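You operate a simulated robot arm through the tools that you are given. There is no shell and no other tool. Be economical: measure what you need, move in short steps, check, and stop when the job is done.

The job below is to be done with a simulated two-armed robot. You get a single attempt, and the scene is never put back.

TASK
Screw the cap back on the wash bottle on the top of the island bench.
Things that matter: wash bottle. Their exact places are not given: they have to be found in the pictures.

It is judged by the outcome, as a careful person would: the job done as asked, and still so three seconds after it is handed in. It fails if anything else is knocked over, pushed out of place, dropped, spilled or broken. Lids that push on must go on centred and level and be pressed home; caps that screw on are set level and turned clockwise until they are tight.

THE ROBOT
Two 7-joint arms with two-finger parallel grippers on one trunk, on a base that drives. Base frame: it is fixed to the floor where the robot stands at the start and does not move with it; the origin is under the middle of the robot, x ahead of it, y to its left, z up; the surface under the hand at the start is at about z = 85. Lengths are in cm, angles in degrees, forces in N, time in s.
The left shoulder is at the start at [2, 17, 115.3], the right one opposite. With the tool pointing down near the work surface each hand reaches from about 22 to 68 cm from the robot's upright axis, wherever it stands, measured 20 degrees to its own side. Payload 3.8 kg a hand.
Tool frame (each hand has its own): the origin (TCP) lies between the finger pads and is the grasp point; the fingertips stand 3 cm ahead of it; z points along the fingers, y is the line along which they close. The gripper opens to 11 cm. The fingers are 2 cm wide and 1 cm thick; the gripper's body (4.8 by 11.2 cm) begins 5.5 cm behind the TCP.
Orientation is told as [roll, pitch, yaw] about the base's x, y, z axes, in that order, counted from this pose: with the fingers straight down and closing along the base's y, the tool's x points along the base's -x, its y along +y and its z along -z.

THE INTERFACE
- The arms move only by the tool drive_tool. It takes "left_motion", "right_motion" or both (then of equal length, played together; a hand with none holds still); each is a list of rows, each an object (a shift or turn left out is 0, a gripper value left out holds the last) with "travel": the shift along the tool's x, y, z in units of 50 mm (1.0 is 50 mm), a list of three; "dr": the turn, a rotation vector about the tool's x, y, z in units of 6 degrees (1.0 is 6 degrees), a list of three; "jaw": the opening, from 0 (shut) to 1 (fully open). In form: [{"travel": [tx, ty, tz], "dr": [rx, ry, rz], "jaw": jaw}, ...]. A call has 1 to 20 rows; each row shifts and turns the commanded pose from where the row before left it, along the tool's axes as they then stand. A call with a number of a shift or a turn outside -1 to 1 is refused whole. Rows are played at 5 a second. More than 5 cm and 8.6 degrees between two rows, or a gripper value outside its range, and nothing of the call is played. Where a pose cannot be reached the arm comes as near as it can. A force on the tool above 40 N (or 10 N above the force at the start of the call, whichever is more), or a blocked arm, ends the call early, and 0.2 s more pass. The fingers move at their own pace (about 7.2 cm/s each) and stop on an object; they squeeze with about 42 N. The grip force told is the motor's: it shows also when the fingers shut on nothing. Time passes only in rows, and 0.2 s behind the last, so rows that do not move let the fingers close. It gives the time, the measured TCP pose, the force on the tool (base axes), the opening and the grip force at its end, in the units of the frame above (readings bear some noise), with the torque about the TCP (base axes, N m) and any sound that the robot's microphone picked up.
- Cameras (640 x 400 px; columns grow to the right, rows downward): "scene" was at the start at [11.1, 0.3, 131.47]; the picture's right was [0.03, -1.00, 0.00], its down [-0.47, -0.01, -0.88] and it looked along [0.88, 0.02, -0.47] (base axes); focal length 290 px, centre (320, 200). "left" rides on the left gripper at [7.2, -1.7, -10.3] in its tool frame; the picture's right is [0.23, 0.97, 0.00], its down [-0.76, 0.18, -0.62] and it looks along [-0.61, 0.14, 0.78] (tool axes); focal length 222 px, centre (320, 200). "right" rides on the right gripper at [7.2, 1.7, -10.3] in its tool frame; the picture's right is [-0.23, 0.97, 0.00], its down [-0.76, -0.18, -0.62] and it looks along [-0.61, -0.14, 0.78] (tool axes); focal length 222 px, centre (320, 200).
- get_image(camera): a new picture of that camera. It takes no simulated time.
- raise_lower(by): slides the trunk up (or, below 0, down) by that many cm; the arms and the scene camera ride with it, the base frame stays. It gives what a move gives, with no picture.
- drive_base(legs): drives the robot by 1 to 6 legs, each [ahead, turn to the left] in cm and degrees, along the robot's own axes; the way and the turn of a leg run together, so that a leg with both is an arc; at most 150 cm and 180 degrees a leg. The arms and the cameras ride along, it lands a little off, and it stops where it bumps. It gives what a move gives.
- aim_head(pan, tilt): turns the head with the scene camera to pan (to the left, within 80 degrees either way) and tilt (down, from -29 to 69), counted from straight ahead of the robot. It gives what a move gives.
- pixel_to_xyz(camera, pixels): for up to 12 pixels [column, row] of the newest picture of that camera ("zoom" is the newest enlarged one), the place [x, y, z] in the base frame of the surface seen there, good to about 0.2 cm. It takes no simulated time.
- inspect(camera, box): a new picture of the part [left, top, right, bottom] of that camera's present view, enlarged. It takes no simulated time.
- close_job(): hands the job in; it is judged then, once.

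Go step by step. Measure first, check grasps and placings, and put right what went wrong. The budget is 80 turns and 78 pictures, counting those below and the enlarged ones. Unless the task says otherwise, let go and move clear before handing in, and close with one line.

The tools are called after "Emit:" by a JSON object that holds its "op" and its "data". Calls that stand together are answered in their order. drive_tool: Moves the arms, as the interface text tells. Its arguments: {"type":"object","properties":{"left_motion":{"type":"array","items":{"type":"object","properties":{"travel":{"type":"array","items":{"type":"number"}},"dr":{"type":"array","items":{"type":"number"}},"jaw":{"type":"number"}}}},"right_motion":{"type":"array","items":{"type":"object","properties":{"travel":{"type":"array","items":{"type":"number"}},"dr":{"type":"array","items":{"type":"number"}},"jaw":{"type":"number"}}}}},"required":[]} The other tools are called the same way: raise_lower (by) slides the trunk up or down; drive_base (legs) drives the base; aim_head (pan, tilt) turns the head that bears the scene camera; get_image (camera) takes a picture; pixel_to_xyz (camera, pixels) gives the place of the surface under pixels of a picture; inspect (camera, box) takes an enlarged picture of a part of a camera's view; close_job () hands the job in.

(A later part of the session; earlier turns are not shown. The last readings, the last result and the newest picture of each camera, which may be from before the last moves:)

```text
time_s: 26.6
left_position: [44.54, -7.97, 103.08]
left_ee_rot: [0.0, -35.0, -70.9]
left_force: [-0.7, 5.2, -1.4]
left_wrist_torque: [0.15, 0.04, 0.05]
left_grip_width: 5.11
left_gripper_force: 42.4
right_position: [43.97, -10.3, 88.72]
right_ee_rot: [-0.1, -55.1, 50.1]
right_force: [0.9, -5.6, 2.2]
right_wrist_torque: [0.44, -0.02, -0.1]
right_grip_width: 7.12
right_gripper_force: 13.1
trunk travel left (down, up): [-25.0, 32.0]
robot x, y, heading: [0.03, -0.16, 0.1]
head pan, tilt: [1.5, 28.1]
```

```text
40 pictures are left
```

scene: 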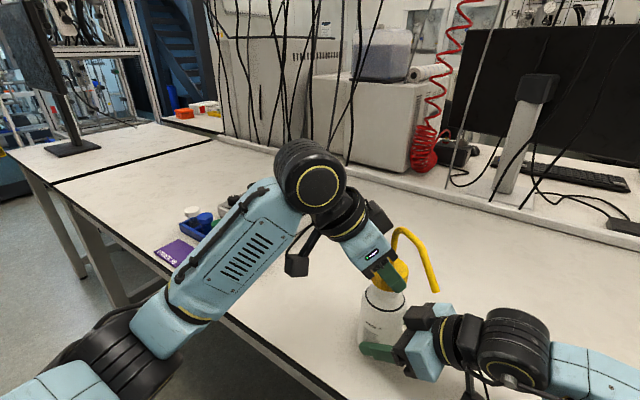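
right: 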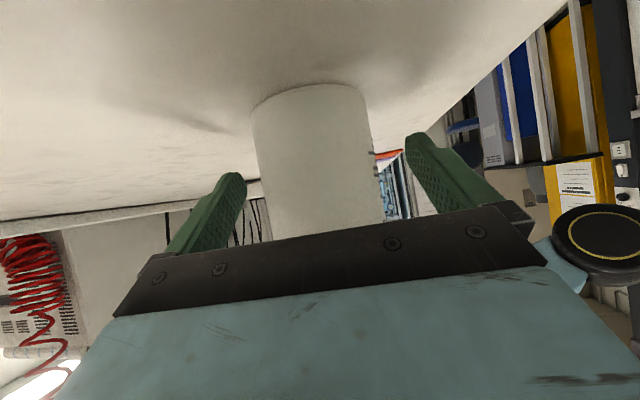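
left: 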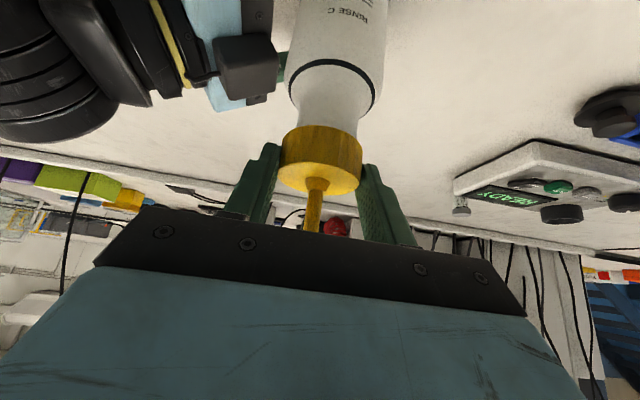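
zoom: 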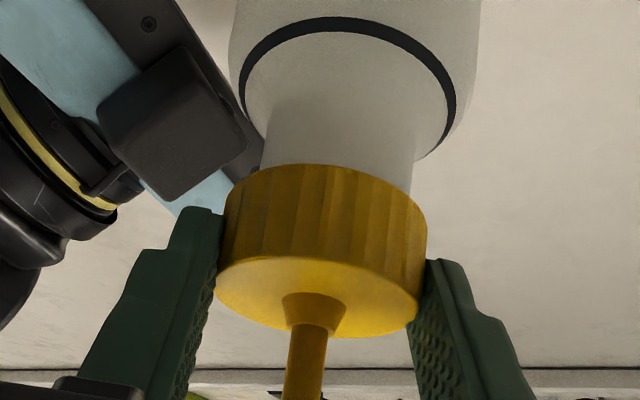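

The vertical force has dropped to about zero and some torque has appeared, which suggests the thread is engaging. There's a 5 N side load along +y, so I'll relax it a little, press down slightly, and turn another 36°.

Emit:
{"op": "drive_tool", "data": {"left_motion": [{"travel": [0.014, 0, 0.002]}, {"travel": [0.0, 0.0266, 0.0024], "dr": [0.574, 0, 0.819]}, {"travel": [0.0, 0.0266, 0.0024], "dr": [0.574, 0, 0.819]}, {"travel": [0.0, 0.0266, 0.0024], "dr": [0.574, 0, 0.819]}, {"travel": [0.0, 0.0266, 0.0024], "dr": [0.574, 0, 0.819]}, {"travel": [0.0, 0.0266, 0.0024], "dr": [0.574, 0, 0.819]}, {"travel": [0.0, 0.0266, 0.0024], "dr": [0.574, 0, 0.819]}, {}]}}

Emit:
{"op": "inspect", "data": {"camera": "left", "box": [240, 60, 400, 220]}}

Emit:
{"op": "get_image", "data": {"camera": "scene"}}

```text
time_s: 28.4
left_position: [45.23, -7.86, 103.05]
left_ee_rot: [0.0, -34.9, -106.9]
left_force: [2.8, 2.8, 0.8]
left_wrist_torque: [0.07, -0.11, 0.06]
left_grip_width: 5.11
left_gripper_force: 42.1
right_position: [43.95, -10.28, 88.76]
right_ee_rot: [0.0, -55.0, 50.2]
right_force: [-1.3, -2.9, 4.7]
right_wrist_torque: [0.04, -0.35, 0.05]
right_grip_width: 7.07
right_gripper_force: 13.3
trunk travel left (down, up): [-25.0, 32.0]
robot x, y, heading: [-0.01, -0.27, 0.1]
head pan, tilt: [1.5, 28.1]
```

```text
2.50 times, centred on (320, 140) of left
```

zoom: 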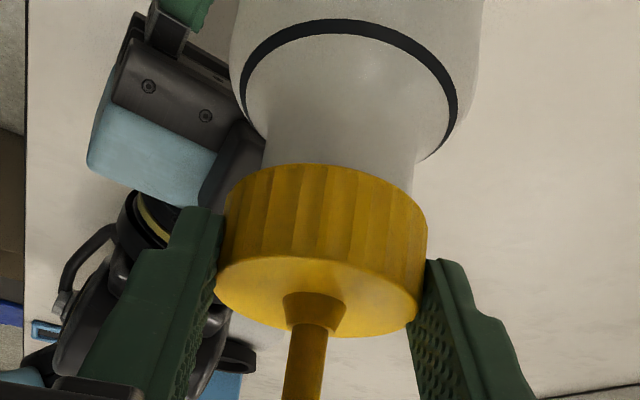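

```text
38 pictures are left
```

scene: 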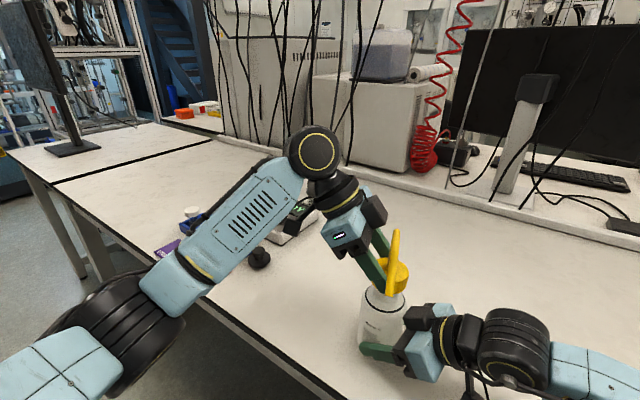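

The cap is at nearly the same height after 72° and the force is small. I'll check whether the bottle has turned or lifted.

Emit:
{"op": "inspect", "data": {"camera": "scene", "box": [330, 220, 450, 370]}}

Emit:
{"op": "pixel_to_xyz", "data": {"camera": "scene", "pixels": [[380, 310], [365, 300], [395, 308], [378, 356], [392, 285], [400, 292]]}}

```text
2.67 times, centred on (390, 295) of scene
```

zoom: 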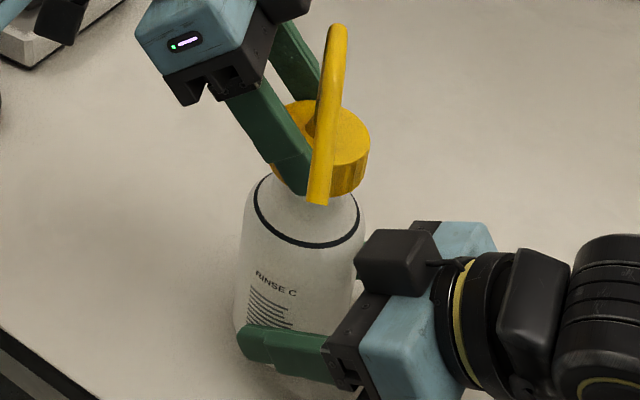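

```text
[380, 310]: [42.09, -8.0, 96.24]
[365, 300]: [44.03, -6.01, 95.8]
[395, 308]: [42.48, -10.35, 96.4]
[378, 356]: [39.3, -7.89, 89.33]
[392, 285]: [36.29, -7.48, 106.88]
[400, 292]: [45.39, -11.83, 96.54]
```

The black ring now reads about z 96.2, up from 96.0, and the right hand rose 0.15 cm. So the thread has caught and is lifting the bottle while my hand stays at one height. I'll lower to put the bottle back down.

Emit:
{"op": "drive_tool", "data": {"left_motion": [{"travel": [0.011, 0, 0.016]}, {"travel": [0.011, 0, 0.016]}, {}]}}

```text
time_s: 29.2
left_position: [45.19, -7.87, 102.98]
left_ee_rot: [0.0, -35.0, -106.8]
left_force: [2.9, 3.7, 2.9]
left_wrist_torque: [0.12, -0.11, 0.05]
left_grip_width: 5.12
left_gripper_force: 42.3
right_position: [43.93, -10.3, 88.6]
right_ee_rot: [0.0, -55.0, 50.0]
right_force: [-1.6, -3.7, 6.8]
right_wrist_torque: [0.09, -0.2, 0.03]
right_grip_width: 7.11
right_gripper_force: 13.3
trunk travel left (down, up): [-25.0, 32.0]
robot x, y, heading: [-0.1, -0.02, 0.2]
head pan, tilt: [1.5, 28.1]
```

The bottle is back down with a light load. I'll keep turning another 30° with a slight descent.

Emit:
{"op": "drive_tool", "data": {"left_motion": [{"travel": [0.0, 0.0266, 0.0024], "dr": [0.574, 0, 0.819]}, {"travel": [0.0, 0.0266, 0.0024], "dr": [0.574, 0, 0.819]}, {"travel": [0.0, 0.0266, 0.0024], "dr": [0.574, 0, 0.819]}, {"travel": [0.0, 0.0266, 0.0024], "dr": [0.574, 0, 0.819]}, {"travel": [0.0, 0.0266, 0.0024], "dr": [0.574, 0, 0.819]}, {}]}}

Emit:
{"op": "get_image", "data": {"camera": "scene"}}

```text
time_s: 30.6
left_position: [45.74, -8.23, 102.83]
left_ee_rot: [0.0, -35.0, -136.9]
left_force: [3.4, 1.7, -0.2]
left_wrist_torque: [0.05, -0.11, 0.03]
left_grip_width: 5.14
left_gripper_force: 41.9
right_position: [43.92, -10.29, 88.71]
right_ee_rot: [0.0, -55.0, 50.0]
right_force: [-1.6, -2.0, 6.4]
right_wrist_torque: [0.03, -0.26, 0.02]
right_grip_width: 7.1
right_gripper_force: 12.5
trunk travel left (down, up): [-25.0, 32.0]
robot x, y, heading: [-0.09, 0.21, -0.0]
head pan, tilt: [1.5, 28.1]
```

```text
36 pictures are left
```

scene: 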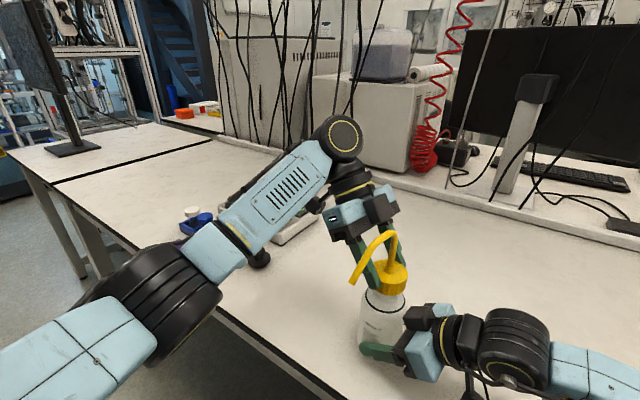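

It's still descending smoothly with little force, and the arm has range left. I'll turn 30° more, following down a bit faster.

Emit:
{"op": "drive_tool", "data": {"left_motion": [{"travel": [0.008, 0.0266, 0.006], "dr": [0.574, 0, 0.819]}, {"travel": [0.0012, 0.0266, 0.004], "dr": [0.574, 0, 0.819]}, {"travel": [0.0012, 0.0266, 0.004], "dr": [0.574, 0, 0.819]}, {"travel": [0.0012, 0.0266, 0.004], "dr": [0.574, 0, 0.819]}, {"travel": [0.0012, 0.0266, 0.004], "dr": [0.574, 0, 0.819]}, {}]}}

Emit:
{"op": "inspect", "data": {"camera": "scene", "box": [300, 190, 450, 340]}}

```text
time_s: 32.0
left_position: [45.81, -8.57, 102.71]
left_ee_rot: [0.1, -35.1, -166.7]
left_force: [2.0, -4.4, -2.4]
left_wrist_torque: [-0.14, -0.11, 0.12]
left_grip_width: 5.12
left_gripper_force: 42.1
left hand out of reach, approached as far as the arm can: row 5
right_position: [43.94, -10.19, 88.65]
right_ee_rot: [0.0, -55.0, 50.1]
right_force: [-3.7, 5.3, 2.0]
right_wrist_torque: [-0.42, -0.27, 0.01]
right_grip_width: 7.2
right_gripper_force: 12.5
trunk travel left (down, up): [-25.0, 32.0]
robot x, y, heading: [-0.12, 0.18, -0.0]
head pan, tilt: [1.5, 28.1]
```

```text
2.67 times, centred on (375, 265) of scene
```

zoom: 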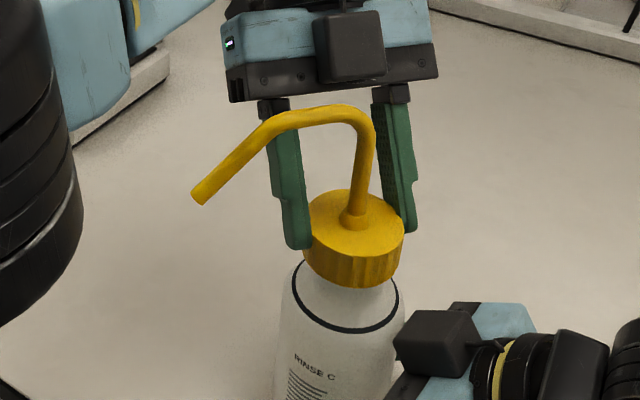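

The arm reached its limit at yaw -167 after 132° of turn, and the cap has come down about 0.4 cm. I'll release, back off along the fingers, and regrasp with the hand turned 180°.

Emit:
{"op": "drive_tool", "data": {"left_motion": [{"jaw": 0.55}, {"jaw": 0.65}, {}, {"travel": [0, 0, -0.3]}, {"travel": [0, 0, -0.7]}, {"travel": [0, 0, -0.7]}, {"travel": [0, 0, -0.7]}, {"travel": [-0.3, 0, -0.5]}, {"travel": [-0.3, 0, -0.5]}, {}]}}

Emit:
{"op": "get_image", "data": {"camera": "scene"}}

```text
time_s: 34.2
left_position: [46.28, -6.15, 109.06]
left_ee_rot: [0.0, -35.0, -166.9]
left_force: [-0.1, 0.1, -0.9]
left_wrist_torque: [-0.02, 0.0, -0.02]
left_grip_width: 7.14
left_gripper_force: 0.0
left hand out of reach, approached as far as the arm can: row 4, 5, 6, 7, 8, 9
right_position: [44.05, -10.3, 88.6]
right_ee_rot: [0.1, -55.0, 50.0]
right_force: [0.2, -0.3, -0.9]
right_wrist_torque: [-0.04, 0.06, 0.06]
right_grip_width: 7.14
right_gripper_force: 13.0
trunk travel left (down, up): [-25.0, 32.0]
robot x, y, heading: [-0.19, 0.23, 0.1]
head pan, tilt: [1.5, 28.1]
```

```text
34 pictures are left
```

scene: 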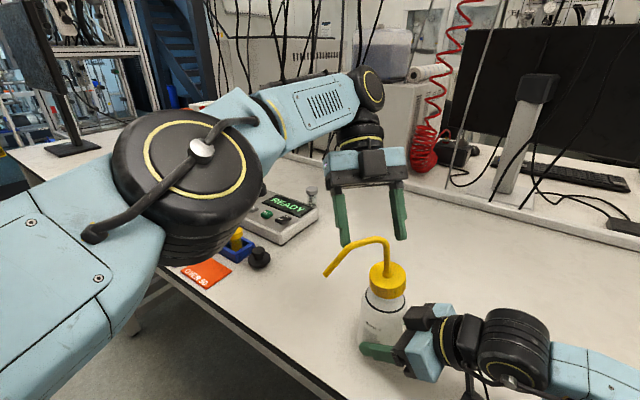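

The hand is released and clear of the cap. Some of the retreat was limited by reach. I'll raise it straight up and check.

Emit:
{"op": "drive_tool", "data": {"left_motion": [{"travel": [-0.29, 0, -0.41]}, {"travel": [-0.29, 0, -0.41]}, {"travel": [-0.29, 0, -0.41]}, {}]}}

Emit:
{"op": "inspect", "data": {"camera": "scene", "box": [290, 140, 470, 360]}}

```text
time_s: 35.2
left_position: [46.36, -6.17, 109.09]
left_ee_rot: [0.1, -35.0, -166.8]
left_force: [0.6, -0.2, 0.6]
left_wrist_torque: [0.01, -0.02, 0.0]
left_grip_width: 7.16
left_gripper_force: 0.0
left hand out of reach, approached as far as the arm can: row 1, 2, 3
right_position: [44.04, -10.33, 88.69]
right_ee_rot: [0.0, -55.0, 50.1]
right_force: [-1.0, 0.5, 0.3]
right_wrist_torque: [0.01, 0.04, 0.01]
right_grip_width: 7.12
right_gripper_force: 13.6
trunk travel left (down, up): [-25.0, 32.0]
robot x, y, heading: [-0.1, -0.02, -0.1]
head pan, tilt: [1.5, 28.1]
```

```text
1.82 times, centred on (380, 250) of scene
```

zoom: 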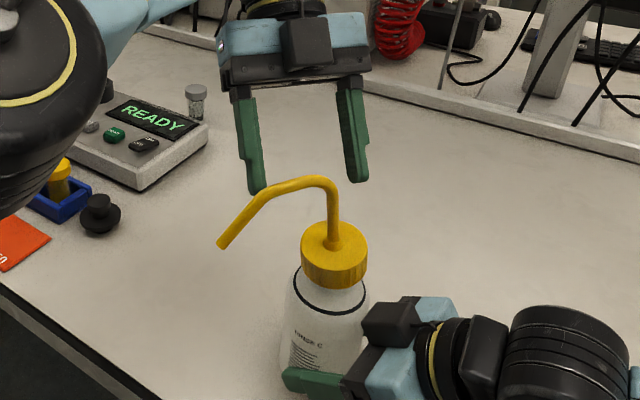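

At this orientation the arm can't rise, and one finger is close to the tube. Turning back counterclockwise swings that finger away from the tube, so I'll unwind step by step while moving out and up.

Emit:
{"op": "drive_tool", "data": {"left_motion": [{"travel": [0.02, -0.06, -0.1], "dr": [-0.574, 0, -0.819]}, {"travel": [0.02, -0.06, -0.1], "dr": [-0.574, 0, -0.819]}, {"travel": [0.02, -0.06, -0.1], "dr": [-0.574, 0, -0.819]}, {"travel": [0.02, -0.06, -0.1], "dr": [-0.574, 0, -0.819]}, {}]}}

Emit:
{"op": "inspect", "data": {"camera": "scene", "box": [290, 140, 470, 360]}}

```text
time_s: 36.4
left_position: [47.36, -4.49, 110.47]
left_ee_rot: [-0.1, -35.1, -142.7]
left_force: [-0.4, 0.2, -0.6]
left_wrist_torque: [-0.02, 0.04, 0.03]
left_grip_width: 7.13
left_gripper_force: 0.2
right_position: [44.13, -10.32, 88.58]
right_ee_rot: [0.0, -55.0, 49.9]
right_force: [0.2, -0.1, 0.2]
right_wrist_torque: [-0.07, 0.05, 0.05]
right_grip_width: 7.1
right_gripper_force: 13.0
trunk travel left (down, up): [-25.0, 32.0]
robot x, y, heading: [0.01, -0.04, -0.2]
head pan, tilt: [1.5, 28.1]
```

```text
1.82 times, centred on (380, 250) of scene
```

zoom: 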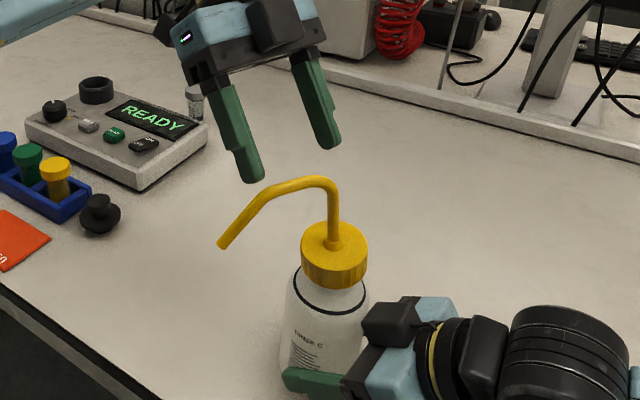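

The hand is free now. I'll raise it 9 cm and keep unwinding.

Emit:
{"op": "drive_tool", "data": {"left_motion": [{"travel": [-0.344, 0, -0.491]}, {"travel": [-0.344, 0, -0.491]}, {"travel": [-0.344, 0, -0.491]}, {"dr": [-0.574, 0, -0.819]}, {"dr": [-0.574, 0, -0.819]}, {"dr": [-0.574, 0, -0.819]}, {"dr": [-0.574, 0, -0.819]}, {"dr": [-0.574, 0, -0.819]}, {"dr": [-0.574, 0, -0.819]}, {"dr": [-0.574, 0, -0.819]}, {"dr": [-0.574, 0, -0.819]}, {"dr": [-0.574, 0, -0.819]}, {"dr": [-0.574, 0, -0.819]}, {"dr": [-0.574, 0, -0.819]}, {"dr": [-0.574, 0, -0.819]}, {"dr": [-0.574, 0, -0.819]}, {"dr": [-0.574, 0, -0.819]}, {"dr": [-0.574, 0, -0.819]}, {"dr": [-0.574, 0, -0.819]}, {}]}}

```text
time_s: 40.6
left_position: [47.33, -4.41, 119.45]
left_ee_rot: [0.0, -35.0, -46.9]
left_force: [0.4, 1.0, -0.6]
left_wrist_torque: [0.0, 0.01, -0.02]
left_grip_width: 7.13
left_gripper_force: 0.1
right_position: [43.98, -10.32, 88.59]
right_ee_rot: [0.0, -55.1, 50.0]
right_force: [1.5, -0.2, 0.1]
right_wrist_torque: [-0.04, 0.03, -0.04]
right_grip_width: 7.11
right_gripper_force: 13.5
trunk travel left (down, up): [-25.0, 32.0]
robot x, y, heading: [-0.1, 0.2, -0.0]
head pan, tilt: [1.5, 28.1]
```

The yaw is now -47. I'll carry the hand over to the robot side at z 119, above the spout, and turn on to about +10.

Emit:
{"op": "drive_tool", "data": {"left_motion": [{"travel": [0.133, -0.63, -0.093]}, {"travel": [0.133, -0.63, -0.093]}, {"travel": [0.133, -0.63, -0.093]}, {"travel": [0.133, -0.63, -0.093]}, {"dr": [-0.574, 0, -0.819]}, {"dr": [-0.574, 0, -0.819]}, {"dr": [-0.574, 0, -0.819]}, {"dr": [-0.574, 0, -0.819]}, {"dr": [-0.574, 0, -0.819]}, {"dr": [-0.574, 0, -0.819]}, {"dr": [-0.574, 0, -0.819]}, {"dr": [-0.574, 0, -0.819]}, {"dr": [-0.574, 0, -0.819]}, {"dr": [-0.287, 0, -0.41]}, {}]}}

Emit:
{"op": "get_image", "data": {"camera": "left"}}

Emit:
{"op": "get_image", "data": {"camera": "scene"}}

```text
time_s: 43.8
left_position: [35.85, -10.76, 119.6]
left_ee_rot: [0.0, -35.0, 10.1]
left_force: [0.0, -0.8, 0.4]
left_wrist_torque: [-0.01, 0.02, -0.04]
left_grip_width: 7.15
left_gripper_force: 0.1
right_position: [44.05, -10.36, 88.59]
right_ee_rot: [0.0, -55.0, 50.0]
right_force: [0.1, 0.7, -0.5]
right_wrist_torque: [-0.04, 0.03, 0.03]
right_grip_width: 7.09
right_gripper_force: 13.2
trunk travel left (down, up): [-25.0, 32.0]
robot x, y, heading: [-0.07, 0.18, -0.2]
head pan, tilt: [1.5, 28.1]
```

```text
31 pictures are left
```

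left: 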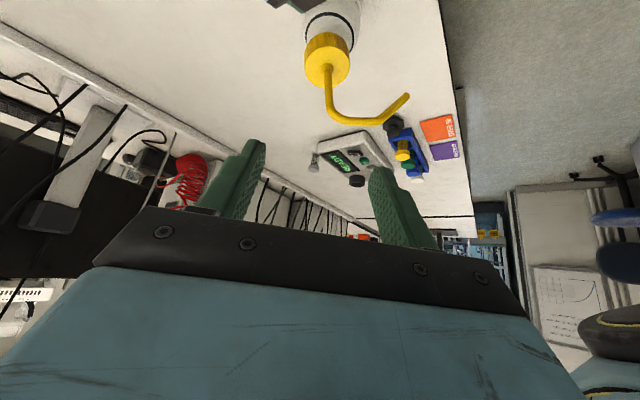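

```text
30 pictures are left
```

scene: 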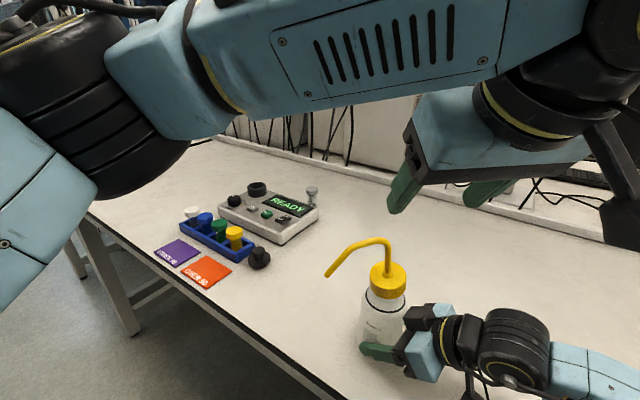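

That worked. The cap is at left pixel (326,60) and looks level. I'll measure it for the regrasp.

Emit:
{"op": "inspect", "data": {"camera": "scene", "box": [320, 225, 420, 325]}}

Emit:
{"op": "pixel_to_xyz", "data": {"camera": "scene", "pixels": [[371, 272], [375, 284], [387, 292], [398, 290], [405, 280], [388, 280], [388, 265], [388, 250], [327, 275], [372, 265], [404, 272]]}}

Emit:
{"op": "pixel_to_xyz", "data": {"camera": "left", "pixels": [[308, 50], [313, 40], [326, 37], [340, 42], [347, 50], [308, 70], [346, 74], [320, 82], [335, 82], [407, 97], [329, 100]]}}

```text
4.00 times, centred on (370, 275) of scene
```

zoom: 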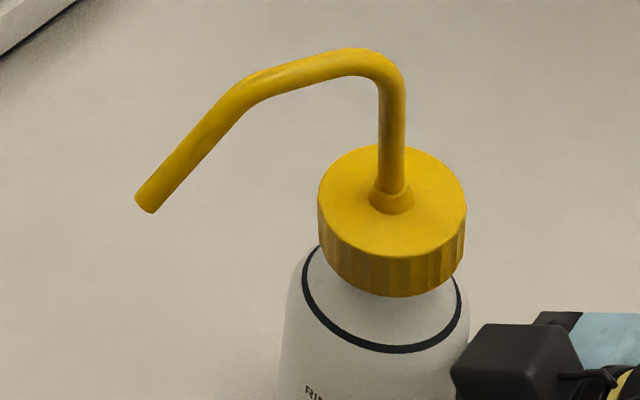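

```text
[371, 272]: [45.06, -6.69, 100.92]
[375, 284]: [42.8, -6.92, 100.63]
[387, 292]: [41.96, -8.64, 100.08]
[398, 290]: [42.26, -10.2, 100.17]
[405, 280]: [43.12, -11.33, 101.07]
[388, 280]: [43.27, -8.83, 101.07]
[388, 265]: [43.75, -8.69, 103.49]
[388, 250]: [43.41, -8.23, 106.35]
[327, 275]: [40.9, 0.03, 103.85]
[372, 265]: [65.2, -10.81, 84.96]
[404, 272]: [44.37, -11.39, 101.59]
```

```text
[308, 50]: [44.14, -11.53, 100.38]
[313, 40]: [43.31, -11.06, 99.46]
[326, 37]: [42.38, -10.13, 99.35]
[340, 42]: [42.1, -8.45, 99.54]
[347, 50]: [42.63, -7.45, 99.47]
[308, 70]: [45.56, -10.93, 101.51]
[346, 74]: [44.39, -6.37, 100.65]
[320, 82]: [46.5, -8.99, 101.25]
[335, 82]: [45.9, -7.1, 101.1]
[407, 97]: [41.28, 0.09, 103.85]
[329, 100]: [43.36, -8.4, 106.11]
```

The cap's top seems to tilt about 8° towards +y, with its centre near (44.4, -8.9). I need to know whether the cap or the bottle is tilted, so I'll measure the bottle's ring.

Emit:
{"op": "pixel_to_xyz", "data": {"camera": "zoom", "pixels": [[306, 270], [320, 308], [350, 335], [400, 348], [440, 333], [458, 305], [330, 200], [440, 200], [390, 245], [350, 160], [425, 160], [350, 270]]}}

Emit:
{"op": "inspect", "data": {"camera": "left", "box": [270, 0, 430, 130]}}

```text
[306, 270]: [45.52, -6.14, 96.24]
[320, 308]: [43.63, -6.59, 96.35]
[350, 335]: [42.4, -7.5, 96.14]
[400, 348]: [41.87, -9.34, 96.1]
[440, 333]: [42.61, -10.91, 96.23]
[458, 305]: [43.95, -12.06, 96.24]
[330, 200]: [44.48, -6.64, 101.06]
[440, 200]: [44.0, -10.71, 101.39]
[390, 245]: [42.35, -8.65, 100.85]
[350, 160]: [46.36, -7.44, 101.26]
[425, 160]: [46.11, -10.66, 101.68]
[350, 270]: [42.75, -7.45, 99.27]
```

```text
3.08 times, centred on (350, 65) of left
```

zoom: 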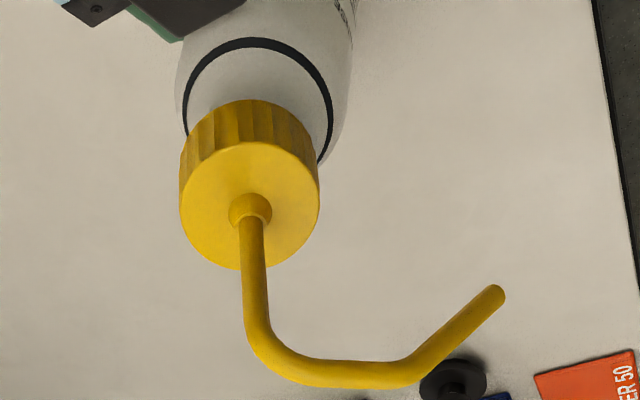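

The bottle's ring is level. The cap sits loose and tilts about 7° towards -x/+y, so it isn't threaded yet. I'll regrasp it, level and centre it, then press and turn. First I approach it.

Emit:
{"op": "drive_tool", "data": {"left_motion": [{"travel": [0.4, 0.068, 0]}, {"travel": [0.394, 0, 0]}, {"travel": [0, 0, 0.6]}, {"travel": [0, 0, 0.6]}, {"travel": [0, 0, 0.6]}, {"travel": [0, 0, 0.6]}, {"travel": [0, 0, 0.5]}, {}]}}

Emit:
{"op": "get_image", "data": {"camera": "left"}}

Emit:
{"op": "get_image", "data": {"camera": "scene"}}

```text
time_s: 45.6
left_position: [40.6, -9.34, 105.24]
left_ee_rot: [0.0, -35.0, 10.1]
left_force: [0.5, 0.5, -0.4]
left_wrist_torque: [0.01, -0.02, 0.05]
left_grip_width: 7.16
left_gripper_force: 0.0
right_position: [43.99, -10.26, 88.64]
right_ee_rot: [0.1, -55.0, 50.0]
right_force: [0.1, -0.9, 0.0]
right_wrist_torque: [-0.02, 0.02, 0.03]
right_grip_width: 7.07
right_gripper_force: 12.8
trunk travel left (down, up): [-25.0, 32.0]
robot x, y, heading: [0.05, -0.26, -0.2]
head pan, tilt: [1.5, 28.1]
```

```text
27 pictures are left
```

left: 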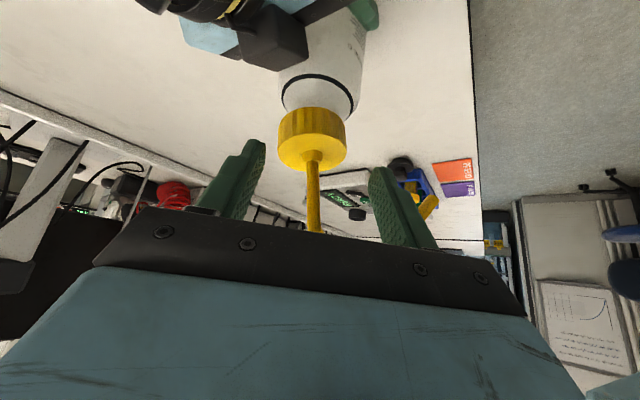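

```text
26 pictures are left
```

scene: 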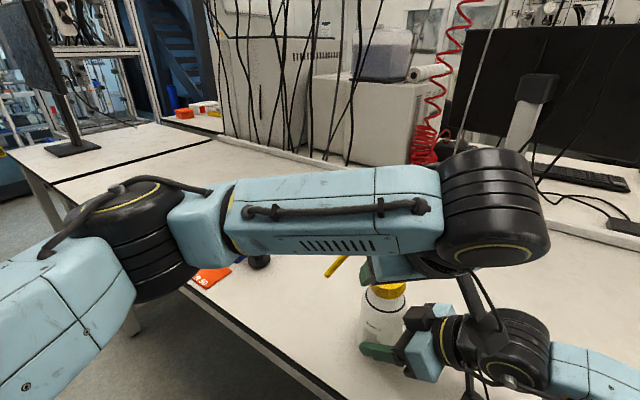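

The fingers straddle the cap. The left camera stalk looks near the right wrist at (485,300), so I'll check the gap before going lower.

Emit:
{"op": "pixel_to_xyz", "data": {"camera": "scene", "pixels": [[470, 285], [485, 310], [495, 328], [500, 315], [525, 315], [510, 340], [450, 320], [420, 312], [480, 360], [480, 385]]}}

```text
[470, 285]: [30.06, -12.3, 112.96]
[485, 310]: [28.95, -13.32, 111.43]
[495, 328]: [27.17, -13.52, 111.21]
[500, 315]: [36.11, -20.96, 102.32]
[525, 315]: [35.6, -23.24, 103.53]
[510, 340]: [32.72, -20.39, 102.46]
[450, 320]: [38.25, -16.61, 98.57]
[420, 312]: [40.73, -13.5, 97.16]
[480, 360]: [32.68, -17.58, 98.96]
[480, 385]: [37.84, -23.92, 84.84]
```

There's about 8 cm of clearance. I'll go in the last 4 cm and close.

Emit:
{"op": "drive_tool", "data": {"left_motion": [{"travel": [-0.04, -0.02, 0.4]}, {"travel": [0, 0, 0.42]}, {}, {"jaw": 0.52}, {"jaw": 0.46}, {"jaw": 0.4}, {"jaw": 0.3}, {}]}}

Emit:
{"op": "inspect", "data": {"camera": "left", "box": [230, 50, 410, 220]}}

```text
time_s: 47.4
left_position: [43.18, -9.01, 102.08]
left_ee_rot: [0.1, -34.9, 10.1]
left_force: [3.4, -5.4, 0.5]
left_wrist_torque: [-0.16, -0.07, -0.06]
left_grip_width: 5.03
left_gripper_force: 41.9
right_position: [43.94, -10.25, 88.6]
right_ee_rot: [-0.1, -55.0, 50.1]
right_force: [-2.6, 4.8, -0.7]
right_wrist_torque: [-0.62, -0.27, 0.07]
right_grip_width: 7.18
right_gripper_force: 13.0
trunk travel left (down, up): [-25.0, 32.0]
robot x, y, heading: [0.4, -0.22, 0.1]
head pan, tilt: [1.5, 28.1]
```

```text
2.35 times, centred on (320, 135) of left
```

zoom: 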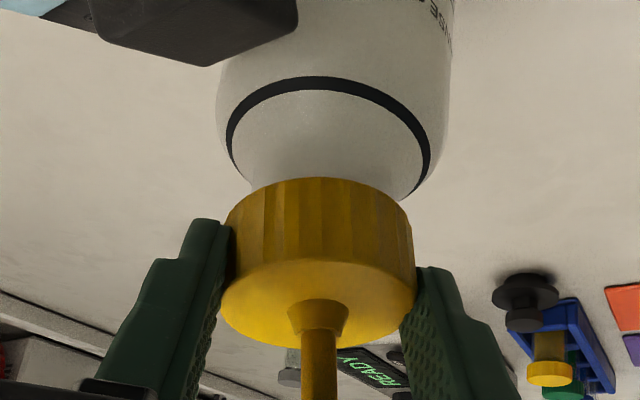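

The cap is gripped at 5.03 cm, with side forces from the neck. I'll measure the cap's top face to see how much tilt is left in the hand.

Emit:
{"op": "pixel_to_xyz", "data": {"camera": "zoom", "pixels": [[235, 300], [255, 325], [275, 340], [275, 285], [310, 270], [350, 275], [385, 290], [400, 310], [370, 335], [355, 343], [260, 290], [375, 300]]}}

```text
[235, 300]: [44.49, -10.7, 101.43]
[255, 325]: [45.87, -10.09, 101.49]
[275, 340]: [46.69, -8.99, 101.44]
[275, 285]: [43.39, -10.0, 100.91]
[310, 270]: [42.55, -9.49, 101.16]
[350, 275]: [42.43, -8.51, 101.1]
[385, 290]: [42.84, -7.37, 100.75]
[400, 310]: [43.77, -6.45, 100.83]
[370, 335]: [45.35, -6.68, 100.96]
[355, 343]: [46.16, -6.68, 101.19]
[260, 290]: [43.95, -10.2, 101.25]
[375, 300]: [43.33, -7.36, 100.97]
```

The cap still tilts about 7° in the hand. I'll lift it off the neck a little so I can level and re-centre it properly.

Emit:
{"op": "drive_tool", "data": {"left_motion": [{"travel": [-0.057, -0.02, -0.082]}, {"travel": [-0.057, 0, -0.082]}, {"travel": [-0.057, 0, -0.082]}, {}]}}

Emit:
{"op": "inspect", "data": {"camera": "left", "box": [230, 50, 410, 220]}}

Emit:
{"op": "pixel_to_xyz", "data": {"camera": "zoom", "pixels": [[235, 300], [255, 325], [275, 340], [275, 285], [310, 275], [350, 280], [385, 290], [400, 310], [370, 335], [355, 343], [260, 290], [375, 300]]}}

```text
time_s: 48.4
left_position: [43.27, -9.13, 103.71]
left_ee_rot: [0.0, -34.9, 10.1]
left_force: [0.5, -0.7, -1.3]
left_wrist_torque: [0.02, 0.04, 0.0]
left_grip_width: 4.97
left_gripper_force: 42.2
right_position: [43.96, -10.37, 88.64]
right_ee_rot: [0.0, -55.0, 50.0]
right_force: [0.1, 0.2, -0.2]
right_wrist_torque: [-0.09, 0.03, -0.05]
right_grip_width: 7.12
right_gripper_force: 13.2
trunk travel left (down, up): [-25.0, 32.0]
robot x, y, heading: [-0.19, -0.24, 0.1]
head pan, tilt: [1.5, 28.1]
```

```text
2.35 times, centred on (320, 135) of left
```

zoom: 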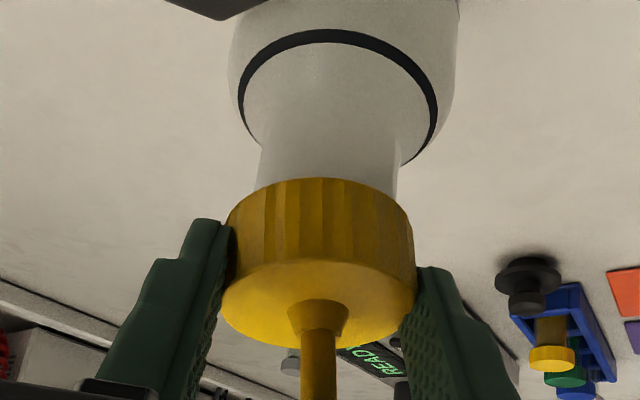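

```text
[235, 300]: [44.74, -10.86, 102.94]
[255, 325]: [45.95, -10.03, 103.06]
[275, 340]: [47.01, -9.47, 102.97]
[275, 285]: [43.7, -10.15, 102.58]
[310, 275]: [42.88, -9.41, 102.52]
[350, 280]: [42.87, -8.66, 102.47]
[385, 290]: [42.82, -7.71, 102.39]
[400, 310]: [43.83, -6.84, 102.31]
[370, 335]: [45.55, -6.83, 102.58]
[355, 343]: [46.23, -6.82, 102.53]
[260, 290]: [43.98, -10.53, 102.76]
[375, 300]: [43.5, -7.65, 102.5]
```

The cap came off freely, so it was never threaded. It is held with about 7° roll and 5° pitch. I'll raise it 0.4 cm and turn the hand about the cap centre to level it.

Emit:
{"op": "drive_tool", "data": {"left_motion": [{"travel": [-0.07, 0, -0.1]}, {"travel": [-0.019, -0.022, 0], "dr": [-0.478, 0.408, 0.335]}, {"travel": [-0.019, -0.022, 0], "dr": [-0.478, 0.408, 0.335]}, {}]}}

Emit:
{"op": "inspect", "data": {"camera": "left", "box": [230, 50, 410, 220]}}

Emit:
{"op": "pixel_to_xyz", "data": {"camera": "zoom", "pixels": [[235, 300], [255, 325], [275, 340], [275, 285], [310, 275], [350, 280], [385, 290], [400, 310], [370, 335], [355, 343], [260, 290], [375, 300]]}}

Emit:
{"op": "pixel_to_xyz", "data": {"camera": "zoom", "pixels": [[232, 225], [245, 205], [270, 188], [300, 182], [340, 182], [370, 190], [395, 205], [408, 225], [240, 240], [300, 220], [350, 220], [400, 240]]}}

```text
time_s: 49.4
left_position: [43.42, -9.37, 104.37]
left_ee_rot: [8.2, -29.8, 5.7]
left_force: [-0.9, -0.3, -0.4]
left_wrist_torque: [0.01, -0.03, -0.03]
left_grip_width: 4.95
left_gripper_force: 42.0
right_position: [44.04, -10.26, 88.64]
right_ee_rot: [0.0, -55.0, 50.0]
right_force: [-0.6, 0.8, -0.4]
right_wrist_torque: [-0.06, 0.02, 0.03]
right_grip_width: 7.14
right_gripper_force: 12.8
trunk travel left (down, up): [-25.0, 32.0]
robot x, y, heading: [0.28, -0.11, -0.0]
head pan, tilt: [1.5, 28.1]
```

```text
2.35 times, centred on (320, 135) of left
```

zoom: 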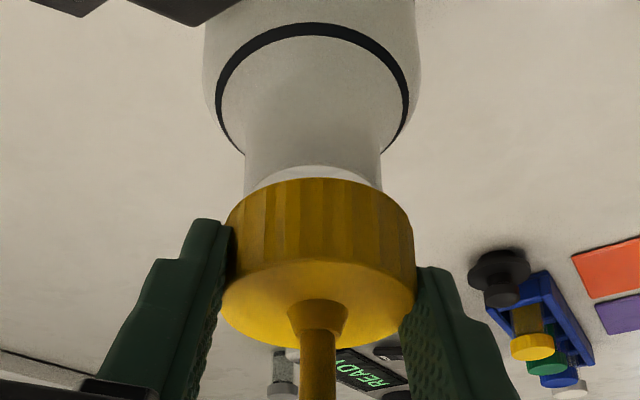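

```text
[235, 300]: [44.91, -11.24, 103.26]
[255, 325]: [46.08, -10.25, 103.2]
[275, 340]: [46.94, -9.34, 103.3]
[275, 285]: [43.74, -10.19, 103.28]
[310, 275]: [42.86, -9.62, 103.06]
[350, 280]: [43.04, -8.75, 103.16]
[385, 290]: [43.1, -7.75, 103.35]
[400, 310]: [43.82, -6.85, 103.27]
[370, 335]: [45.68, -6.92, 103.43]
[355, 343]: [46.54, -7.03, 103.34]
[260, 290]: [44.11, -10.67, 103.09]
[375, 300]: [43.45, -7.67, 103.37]
```

```text
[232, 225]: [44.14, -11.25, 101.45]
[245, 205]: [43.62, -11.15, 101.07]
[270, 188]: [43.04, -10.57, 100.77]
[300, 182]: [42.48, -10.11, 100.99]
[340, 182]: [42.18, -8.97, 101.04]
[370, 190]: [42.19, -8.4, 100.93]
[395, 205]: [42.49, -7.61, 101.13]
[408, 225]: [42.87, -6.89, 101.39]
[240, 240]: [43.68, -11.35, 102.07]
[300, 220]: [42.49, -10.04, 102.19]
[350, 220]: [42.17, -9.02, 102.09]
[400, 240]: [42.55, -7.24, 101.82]
```

The cap is now level within about 2°. I'll get the neck's position from the same view to centre it.

Emit:
{"op": "pixel_to_xyz", "data": {"camera": "zoom", "pixels": [[252, 165], [265, 150], [290, 140], [313, 140], [340, 140], [360, 150], [375, 165], [222, 100], [260, 45], [310, 30], [370, 50], [405, 105]]}}

Emit:
{"op": "pixel_to_xyz", "data": {"camera": "scene", "pixels": [[380, 310], [365, 300], [395, 308], [378, 312]]}}

```text
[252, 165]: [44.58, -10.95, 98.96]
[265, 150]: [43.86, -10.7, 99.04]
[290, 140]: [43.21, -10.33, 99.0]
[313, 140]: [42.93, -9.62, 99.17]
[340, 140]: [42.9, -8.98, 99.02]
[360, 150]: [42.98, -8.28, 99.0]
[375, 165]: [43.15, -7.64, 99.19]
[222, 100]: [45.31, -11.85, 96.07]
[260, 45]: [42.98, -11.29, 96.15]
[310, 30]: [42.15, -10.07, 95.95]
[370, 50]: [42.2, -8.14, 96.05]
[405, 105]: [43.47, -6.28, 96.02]
```

```text
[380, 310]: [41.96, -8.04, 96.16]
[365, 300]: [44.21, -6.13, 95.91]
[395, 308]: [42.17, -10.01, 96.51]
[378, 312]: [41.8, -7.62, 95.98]
```

The cap centre is about (44.65, -8.85) and the neck is at (44.95, -9.0). I'll shift the cap by (0.3, -0.15), trim its level, and lower to just above the rim.

Emit:
{"op": "drive_tool", "data": {"left_motion": [{"travel": [-0.049, -0.04, 0.023]}, {"travel": [-0.008, 0.01, 0], "dr": [0.217, 0.183, -0.123]}, {"travel": [0.08, -0.02, 0.138]}, {}]}}

Emit:
{"op": "inspect", "data": {"camera": "left", "box": [230, 50, 410, 220]}}

Emit:
{"op": "pixel_to_xyz", "data": {"camera": "zoom", "pixels": [[232, 225], [245, 205], [270, 188], [300, 182], [340, 182], [370, 190], [395, 205], [408, 225], [260, 325], [275, 285], [350, 280], [375, 335]]}}

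Emit:
{"op": "pixel_to_xyz", "data": {"camera": "zoom", "pixels": [[258, 165], [270, 155], [295, 150], [318, 150], [345, 150], [365, 155], [380, 165], [385, 300], [300, 275], [240, 305], [400, 315], [275, 340]]}}

```text
time_s: 50.4
left_position: [43.82, -9.65, 103.55]
left_ee_rot: [6.4, -28.8, 6.8]
left_force: [-0.1, -0.6, -1.0]
left_wrist_torque: [-0.01, 0.0, 0.02]
left_grip_width: 4.97
left_gripper_force: 41.9
right_position: [44.05, -10.37, 88.53]
right_ee_rot: [0.1, -55.0, 50.1]
right_force: [-0.2, -0.1, 0.3]
right_wrist_torque: [-0.05, 0.04, -0.01]
right_grip_width: 7.11
right_gripper_force: 12.9
trunk travel left (down, up): [-25.0, 32.0]
robot x, y, heading: [0.1, -0.34, 0.1]
head pan, tilt: [1.5, 28.1]
```

```text
2.35 times, centred on (320, 135) of left
```

zoom: 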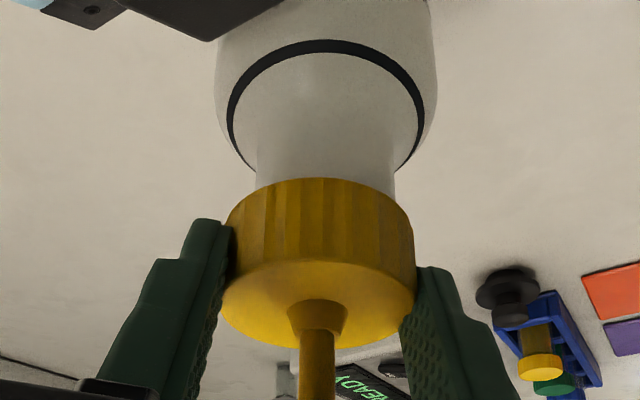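

```text
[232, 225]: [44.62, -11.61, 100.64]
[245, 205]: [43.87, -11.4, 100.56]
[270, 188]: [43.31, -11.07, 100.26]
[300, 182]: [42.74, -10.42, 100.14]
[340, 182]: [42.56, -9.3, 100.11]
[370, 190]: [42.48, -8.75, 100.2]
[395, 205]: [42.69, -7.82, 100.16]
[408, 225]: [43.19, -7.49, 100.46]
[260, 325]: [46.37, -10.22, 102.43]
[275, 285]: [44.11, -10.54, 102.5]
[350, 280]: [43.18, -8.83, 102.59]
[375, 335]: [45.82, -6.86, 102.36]
```

```text
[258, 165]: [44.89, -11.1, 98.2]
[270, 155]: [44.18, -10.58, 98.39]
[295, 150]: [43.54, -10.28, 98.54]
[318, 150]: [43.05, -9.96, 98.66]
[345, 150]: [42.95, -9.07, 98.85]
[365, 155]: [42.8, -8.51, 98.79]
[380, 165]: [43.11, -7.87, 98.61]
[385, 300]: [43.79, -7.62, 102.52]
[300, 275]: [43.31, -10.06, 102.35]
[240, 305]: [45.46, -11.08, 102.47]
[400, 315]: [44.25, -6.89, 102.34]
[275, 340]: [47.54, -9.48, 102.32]
```

The cap is level (top 102.3–102.6). Its centre is (45.0, -9.1) against the neck at (44.95, -8.97). I'll nudge it +0.1 cm and lower slowly.

Emit:
{"op": "drive_tool", "data": {"left_motion": [{"travel": [0.003, 0.022, 0]}, {"travel": [0.019, -0.004, 0.034]}, {"travel": [0.019, -0.004, 0.034]}, {"travel": [0.009, -0.002, 0.017]}, {}]}}

```text
time_s: 51.6
left_position: [43.86, -9.39, 103.31]
left_ee_rot: [6.2, -28.9, 6.8]
left_force: [1.1, -0.8, 13.2]
left_wrist_torque: [-0.08, 0.05, 0.01]
left_grip_width: 4.93
left_gripper_force: 41.8
right_position: [44.02, -10.23, 88.56]
right_ee_rot: [0.0, -54.9, 50.0]
right_force: [3.5, 1.0, -4.1]
right_wrist_torque: [0.09, -0.05, -0.08]
right_grip_width: 7.11
right_gripper_force: 12.3
trunk travel left (down, up): [-25.0, 32.0]
robot x, y, heading: [0.28, 0.09, 0.0]
head pan, tilt: [1.5, 28.1]
```

Clean contact: 13 N vertical and almost no side load. Now I turn clockwise 30° with a slight downward follow.

Emit:
{"op": "drive_tool", "data": {"left_motion": [{"travel": [0.0049, 0.024, 0.0023], "dr": [0.483, -0.095, 0.87]}, {"travel": [0.0049, 0.024, 0.0023], "dr": [0.483, -0.095, 0.87]}, {"travel": [0.0049, 0.024, 0.0023], "dr": [0.483, -0.095, 0.87]}, {"travel": [0.0049, 0.024, 0.0023], "dr": [0.483, -0.095, 0.87]}, {"travel": [0.0049, 0.024, 0.0023], "dr": [0.483, -0.095, 0.87]}, {}]}}

```text
time_s: 53.0
left_position: [43.78, -8.71, 102.99]
left_ee_rot: [6.3, -28.6, -23.3]
left_force: [-0.2, 0.7, -0.5]
left_wrist_torque: [0.02, 0.0, 0.01]
left_grip_width: 5.11
left_gripper_force: 41.9
right_position: [44.05, -10.29, 88.8]
right_ee_rot: [-0.2, -55.0, 50.3]
right_force: [-0.4, -2.0, 0.0]
right_wrist_torque: [0.15, -0.12, 0.03]
right_grip_width: 7.13
right_gripper_force: 12.7
trunk travel left (down, up): [-25.0, 32.0]
robot x, y, heading: [0.12, -0.04, -0.0]
head pan, tilt: [1.5, 28.1]
```

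The vertical force vanished, the grip width went back to 5.11, and the right hand rose 0.2 cm. Something snapped into place, probably the thread catching. I'll look.

Emit:
{"op": "inspect", "data": {"camera": "left", "box": [230, 30, 410, 220]}}

Emit:
{"op": "inspect", "data": {"camera": "scene", "box": [310, 200, 470, 380]}}

Emit:
{"op": "pixel_to_xyz", "data": {"camera": "zoom", "pixels": [[290, 250], [320, 300], [200, 300]]}}

```text
2.11 times, centred on (320, 125) of left
```

zoom: 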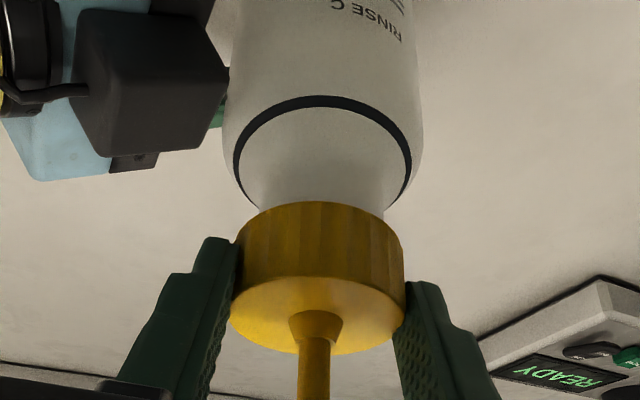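

```text
2.22 times, centred on (390, 290) of scene
```

zoom: 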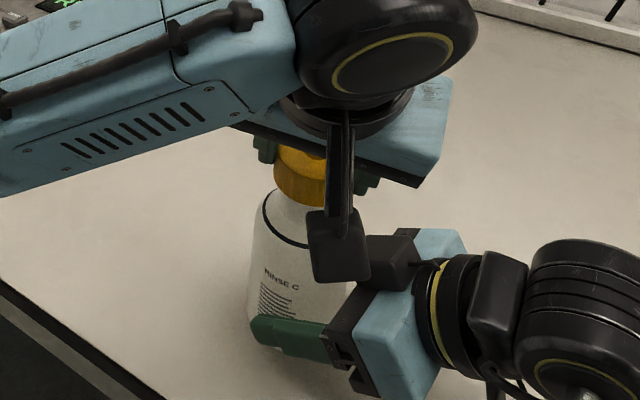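

```text
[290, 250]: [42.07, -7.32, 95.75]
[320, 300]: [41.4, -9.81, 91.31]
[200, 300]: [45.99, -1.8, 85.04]
```

The cap now sits lower on the neck and looks aligned, with no load, so it seems engaged. I'll turn another 48°, following down.

Emit:
{"op": "drive_tool", "data": {"left_motion": [{"travel": [0.0053, 0.0239, 0.0032], "dr": [0.483, -0.095, 0.87]}, {"travel": [0.0053, 0.0239, 0.0032], "dr": [0.483, -0.095, 0.87]}, {"travel": [0.0053, 0.0239, 0.0032], "dr": [0.483, -0.095, 0.87]}, {"travel": [0.0053, 0.0239, 0.0032], "dr": [0.483, -0.095, 0.87]}, {"travel": [0.0053, 0.0239, 0.0032], "dr": [0.483, -0.095, 0.87]}, {"travel": [0.0053, 0.0239, 0.0032], "dr": [0.483, -0.095, 0.87]}, {"travel": [0.0053, 0.0239, 0.0032], "dr": [0.483, -0.095, 0.87]}, {"travel": [0.0053, 0.0239, 0.0032], "dr": [0.483, -0.095, 0.87]}, {}]}}

```text
time_s: 55.0
left_position: [44.34, -8.03, 102.79]
left_ee_rot: [6.1, -28.9, -71.3]
left_force: [2.5, 2.6, 0.6]
left_wrist_torque: [0.05, -0.1, 0.05]
left_grip_width: 5.08
left_gripper_force: 42.0
right_position: [44.04, -10.31, 88.62]
right_ee_rot: [-0.1, -55.0, 50.1]
right_force: [-0.5, -1.4, 7.6]
right_wrist_torque: [0.06, -0.23, 0.02]
right_grip_width: 7.09
right_gripper_force: 13.3
trunk travel left (down, up): [-25.0, 32.0]
robot x, y, heading: [0.1, -0.12, -0.1]
head pan, tilt: [1.5, 28.1]
```

The load is still light. To test whether the thread holds, I'll pull up gently by 0.2 cm and read the force.

Emit:
{"op": "drive_tool", "data": {"left_motion": [{"travel": [-0.0096, 0.002, -0.0174]}, {"travel": [-0.0096, 0.002, -0.0174]}, {}]}}

Emit:
{"op": "inspect", "data": {"camera": "left", "box": [230, 30, 410, 220]}}

Emit:
{"op": "pixel_to_xyz", "data": {"camera": "zoom", "pixels": [[245, 320], [270, 300], [300, 285], [340, 290], [375, 305], [390, 325], [360, 345], [280, 345], [240, 165], [270, 115], [330, 100], [400, 150]]}}

```text
time_s: 55.8
left_position: [44.22, -7.99, 103.11]
left_ee_rot: [6.1, -28.8, -71.3]
left_force: [2.8, 1.9, -2.8]
left_wrist_torque: [0.01, 0.0, 0.03]
left_grip_width: 5.1
left_gripper_force: 42.2
right_position: [43.95, -10.25, 88.61]
right_ee_rot: [0.0, -55.0, 50.1]
right_force: [-0.6, 0.0, 10.1]
right_wrist_torque: [0.11, -0.24, 0.04]
right_grip_width: 7.1
right_gripper_force: 13.3
trunk travel left (down, up): [-25.0, 32.0]
robot x, y, heading: [0.02, 0.08, 0.0]
head pan, tilt: [1.5, 28.1]
```

```text
2.11 times, centred on (320, 125) of left
```

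zoom: 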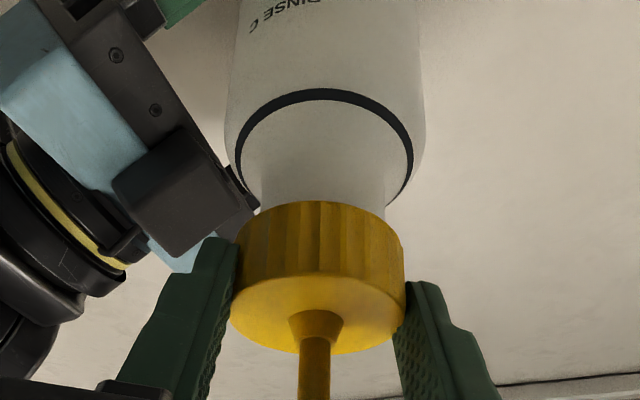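

```text
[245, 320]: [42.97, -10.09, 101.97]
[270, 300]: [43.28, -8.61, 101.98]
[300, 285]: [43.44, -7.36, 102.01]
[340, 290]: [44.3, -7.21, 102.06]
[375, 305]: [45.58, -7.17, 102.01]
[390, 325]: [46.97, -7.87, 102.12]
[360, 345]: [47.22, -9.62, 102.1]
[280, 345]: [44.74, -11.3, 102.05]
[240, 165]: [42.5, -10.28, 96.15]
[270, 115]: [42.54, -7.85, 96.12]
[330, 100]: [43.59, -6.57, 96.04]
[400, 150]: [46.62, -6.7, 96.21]
```

The cap is level (top 102.0–102.1) and its bottom is just below the rim. The pull gave only about 3 N. Now I'll test downward by 0.5 cm to see whether it slides freely or is held by a thread.

Emit:
{"op": "drive_tool", "data": {"left_motion": [{"travel": [0.0193, -0.004, 0.0348]}, {"travel": [0.0145, -0.003, 0.026]}, {"travel": [0.0145, -0.003, 0.026]}, {}]}}

```text
time_s: 56.8
left_position: [44.36, -7.91, 102.54]
left_ee_rot: [6.1, -28.8, -71.2]
left_force: [0.2, 0.0, -0.7]
left_wrist_torque: [0.01, -0.03, 0.03]
left_grip_width: 5.08
left_gripper_force: 42.5
right_position: [44.03, -10.28, 88.76]
right_ee_rot: [-0.1, -55.0, 50.1]
right_force: [2.6, 2.2, 6.9]
right_wrist_torque: [-0.13, 0.02, 0.02]
right_grip_width: 7.12
right_gripper_force: 13.2
trunk travel left (down, up): [-25.0, 32.0]
robot x, y, heading: [-0.43, 0.36, -0.1]
head pan, tilt: [1.5, 28.1]
```

There's no resistance, so the cap slides down freely and the thread starts lower. I'll lower in 0.1 cm steps until it makes contact.

Emit:
{"op": "drive_tool", "data": {"left_motion": [{"travel": [0.0097, -0.0019, 0.0174]}, {"travel": [0.0097, -0.0019, 0.0174]}, {"travel": [0.0097, -0.0019, 0.0174]}, {"travel": [0.0097, -0.0019, 0.0174]}, {}]}}

```text
time_s: 58.0
left_position: [44.37, -8.06, 102.34]
left_ee_rot: [6.2, -28.8, -71.2]
left_force: [1.2, 2.9, 0.6]
left_wrist_torque: [0.07, -0.05, 0.06]
left_grip_width: 5.09
left_gripper_force: 42.1
right_position: [44.03, -10.35, 88.72]
right_ee_rot: [0.1, -54.9, 50.0]
right_force: [1.0, 0.1, 5.9]
right_wrist_torque: [0.15, -0.15, 0.03]
right_grip_width: 7.12
right_gripper_force: 12.4
trunk travel left (down, up): [-25.0, 32.0]
robot x, y, heading: [-0.52, -0.04, 0.2]
head pan, tilt: [1.5, 28.1]
```

Emit:
{"op": "drive_tool", "data": {"left_motion": [{"travel": [0.0097, -0.0019, 0.0174]}, {"travel": [0.0097, -0.0019, 0.0174]}, {"travel": [0.0097, -0.0019, 0.0174]}, {"travel": [0.0097, -0.0019, 0.0174]}, {}]}}

Emit:
{"op": "inspect", "data": {"camera": "left", "box": [230, 30, 410, 220]}}

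Emit:
{"op": "pixel_to_xyz", "data": {"camera": "zoom", "pixels": [[245, 320], [270, 300], [300, 285], [340, 290], [375, 305], [390, 325], [360, 345], [280, 345], [240, 165], [270, 115], [330, 100], [400, 150]]}}

```text
time_s: 59.2
left_position: [44.37, -7.95, 101.79]
left_ee_rot: [6.2, -28.7, -71.2]
left_force: [2.0, 1.0, 0.5]
left_wrist_torque: [0.02, -0.1, 0.02]
left_grip_width: 5.13
left_gripper_force: 41.8
right_position: [44.01, -10.24, 88.68]
right_ee_rot: [0.0, -55.0, 50.0]
right_force: [-1.7, 0.1, 5.4]
right_wrist_torque: [0.05, -0.19, 0.02]
right_grip_width: 7.15
right_gripper_force: 13.3
trunk travel left (down, up): [-25.0, 32.0]
robot x, y, heading: [0.12, -0.12, 0.1]
head pan, tilt: [1.5, 28.1]
```

```text
2.11 times, centred on (320, 125) of left
```

zoom: 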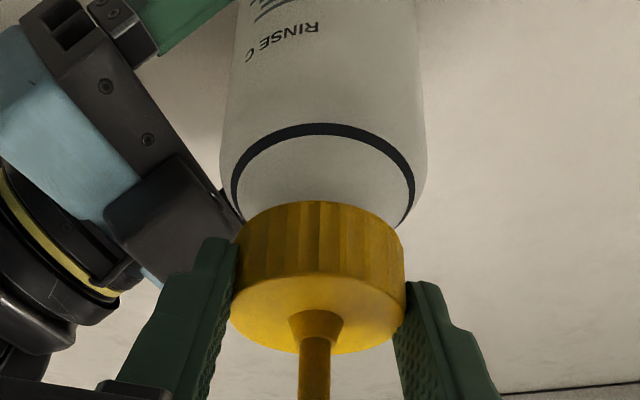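

```text
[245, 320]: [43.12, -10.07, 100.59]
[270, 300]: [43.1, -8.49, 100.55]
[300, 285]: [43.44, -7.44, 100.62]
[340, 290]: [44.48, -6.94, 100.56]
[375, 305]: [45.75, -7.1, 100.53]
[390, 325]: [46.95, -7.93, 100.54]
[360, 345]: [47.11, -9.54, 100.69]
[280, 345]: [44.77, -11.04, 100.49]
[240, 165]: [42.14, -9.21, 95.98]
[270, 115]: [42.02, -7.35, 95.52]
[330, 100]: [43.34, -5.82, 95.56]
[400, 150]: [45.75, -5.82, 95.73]
```

The cap top is at 100.57 and perfectly level, with its bottom around 98.15. I'll keep lowering.

Emit:
{"op": "drive_tool", "data": {"left_motion": [{"travel": [0.0097, -0.0019, 0.0174]}, {"travel": [0.0097, -0.0019, 0.0174]}, {"travel": [0.0097, -0.0019, 0.0174]}, {}]}}

```text
time_s: 60.2
left_position: [44.21, -8.06, 101.39]
left_ee_rot: [6.2, -28.8, -71.2]
left_force: [3.2, 4.6, 3.3]
left_wrist_torque: [0.1, -0.15, 0.03]
left_grip_width: 5.09
left_gripper_force: 42.5
right_position: [43.94, -10.24, 88.64]
right_ee_rot: [-0.1, -55.0, 50.0]
right_force: [-2.1, -1.3, 4.8]
right_wrist_torque: [0.33, -0.15, -0.02]
right_grip_width: 7.11
right_gripper_force: 12.9
trunk travel left (down, up): [-25.0, 32.0]
robot x, y, heading: [0.05, 0.25, 0.1]
head pan, tilt: [1.5, 28.1]
```

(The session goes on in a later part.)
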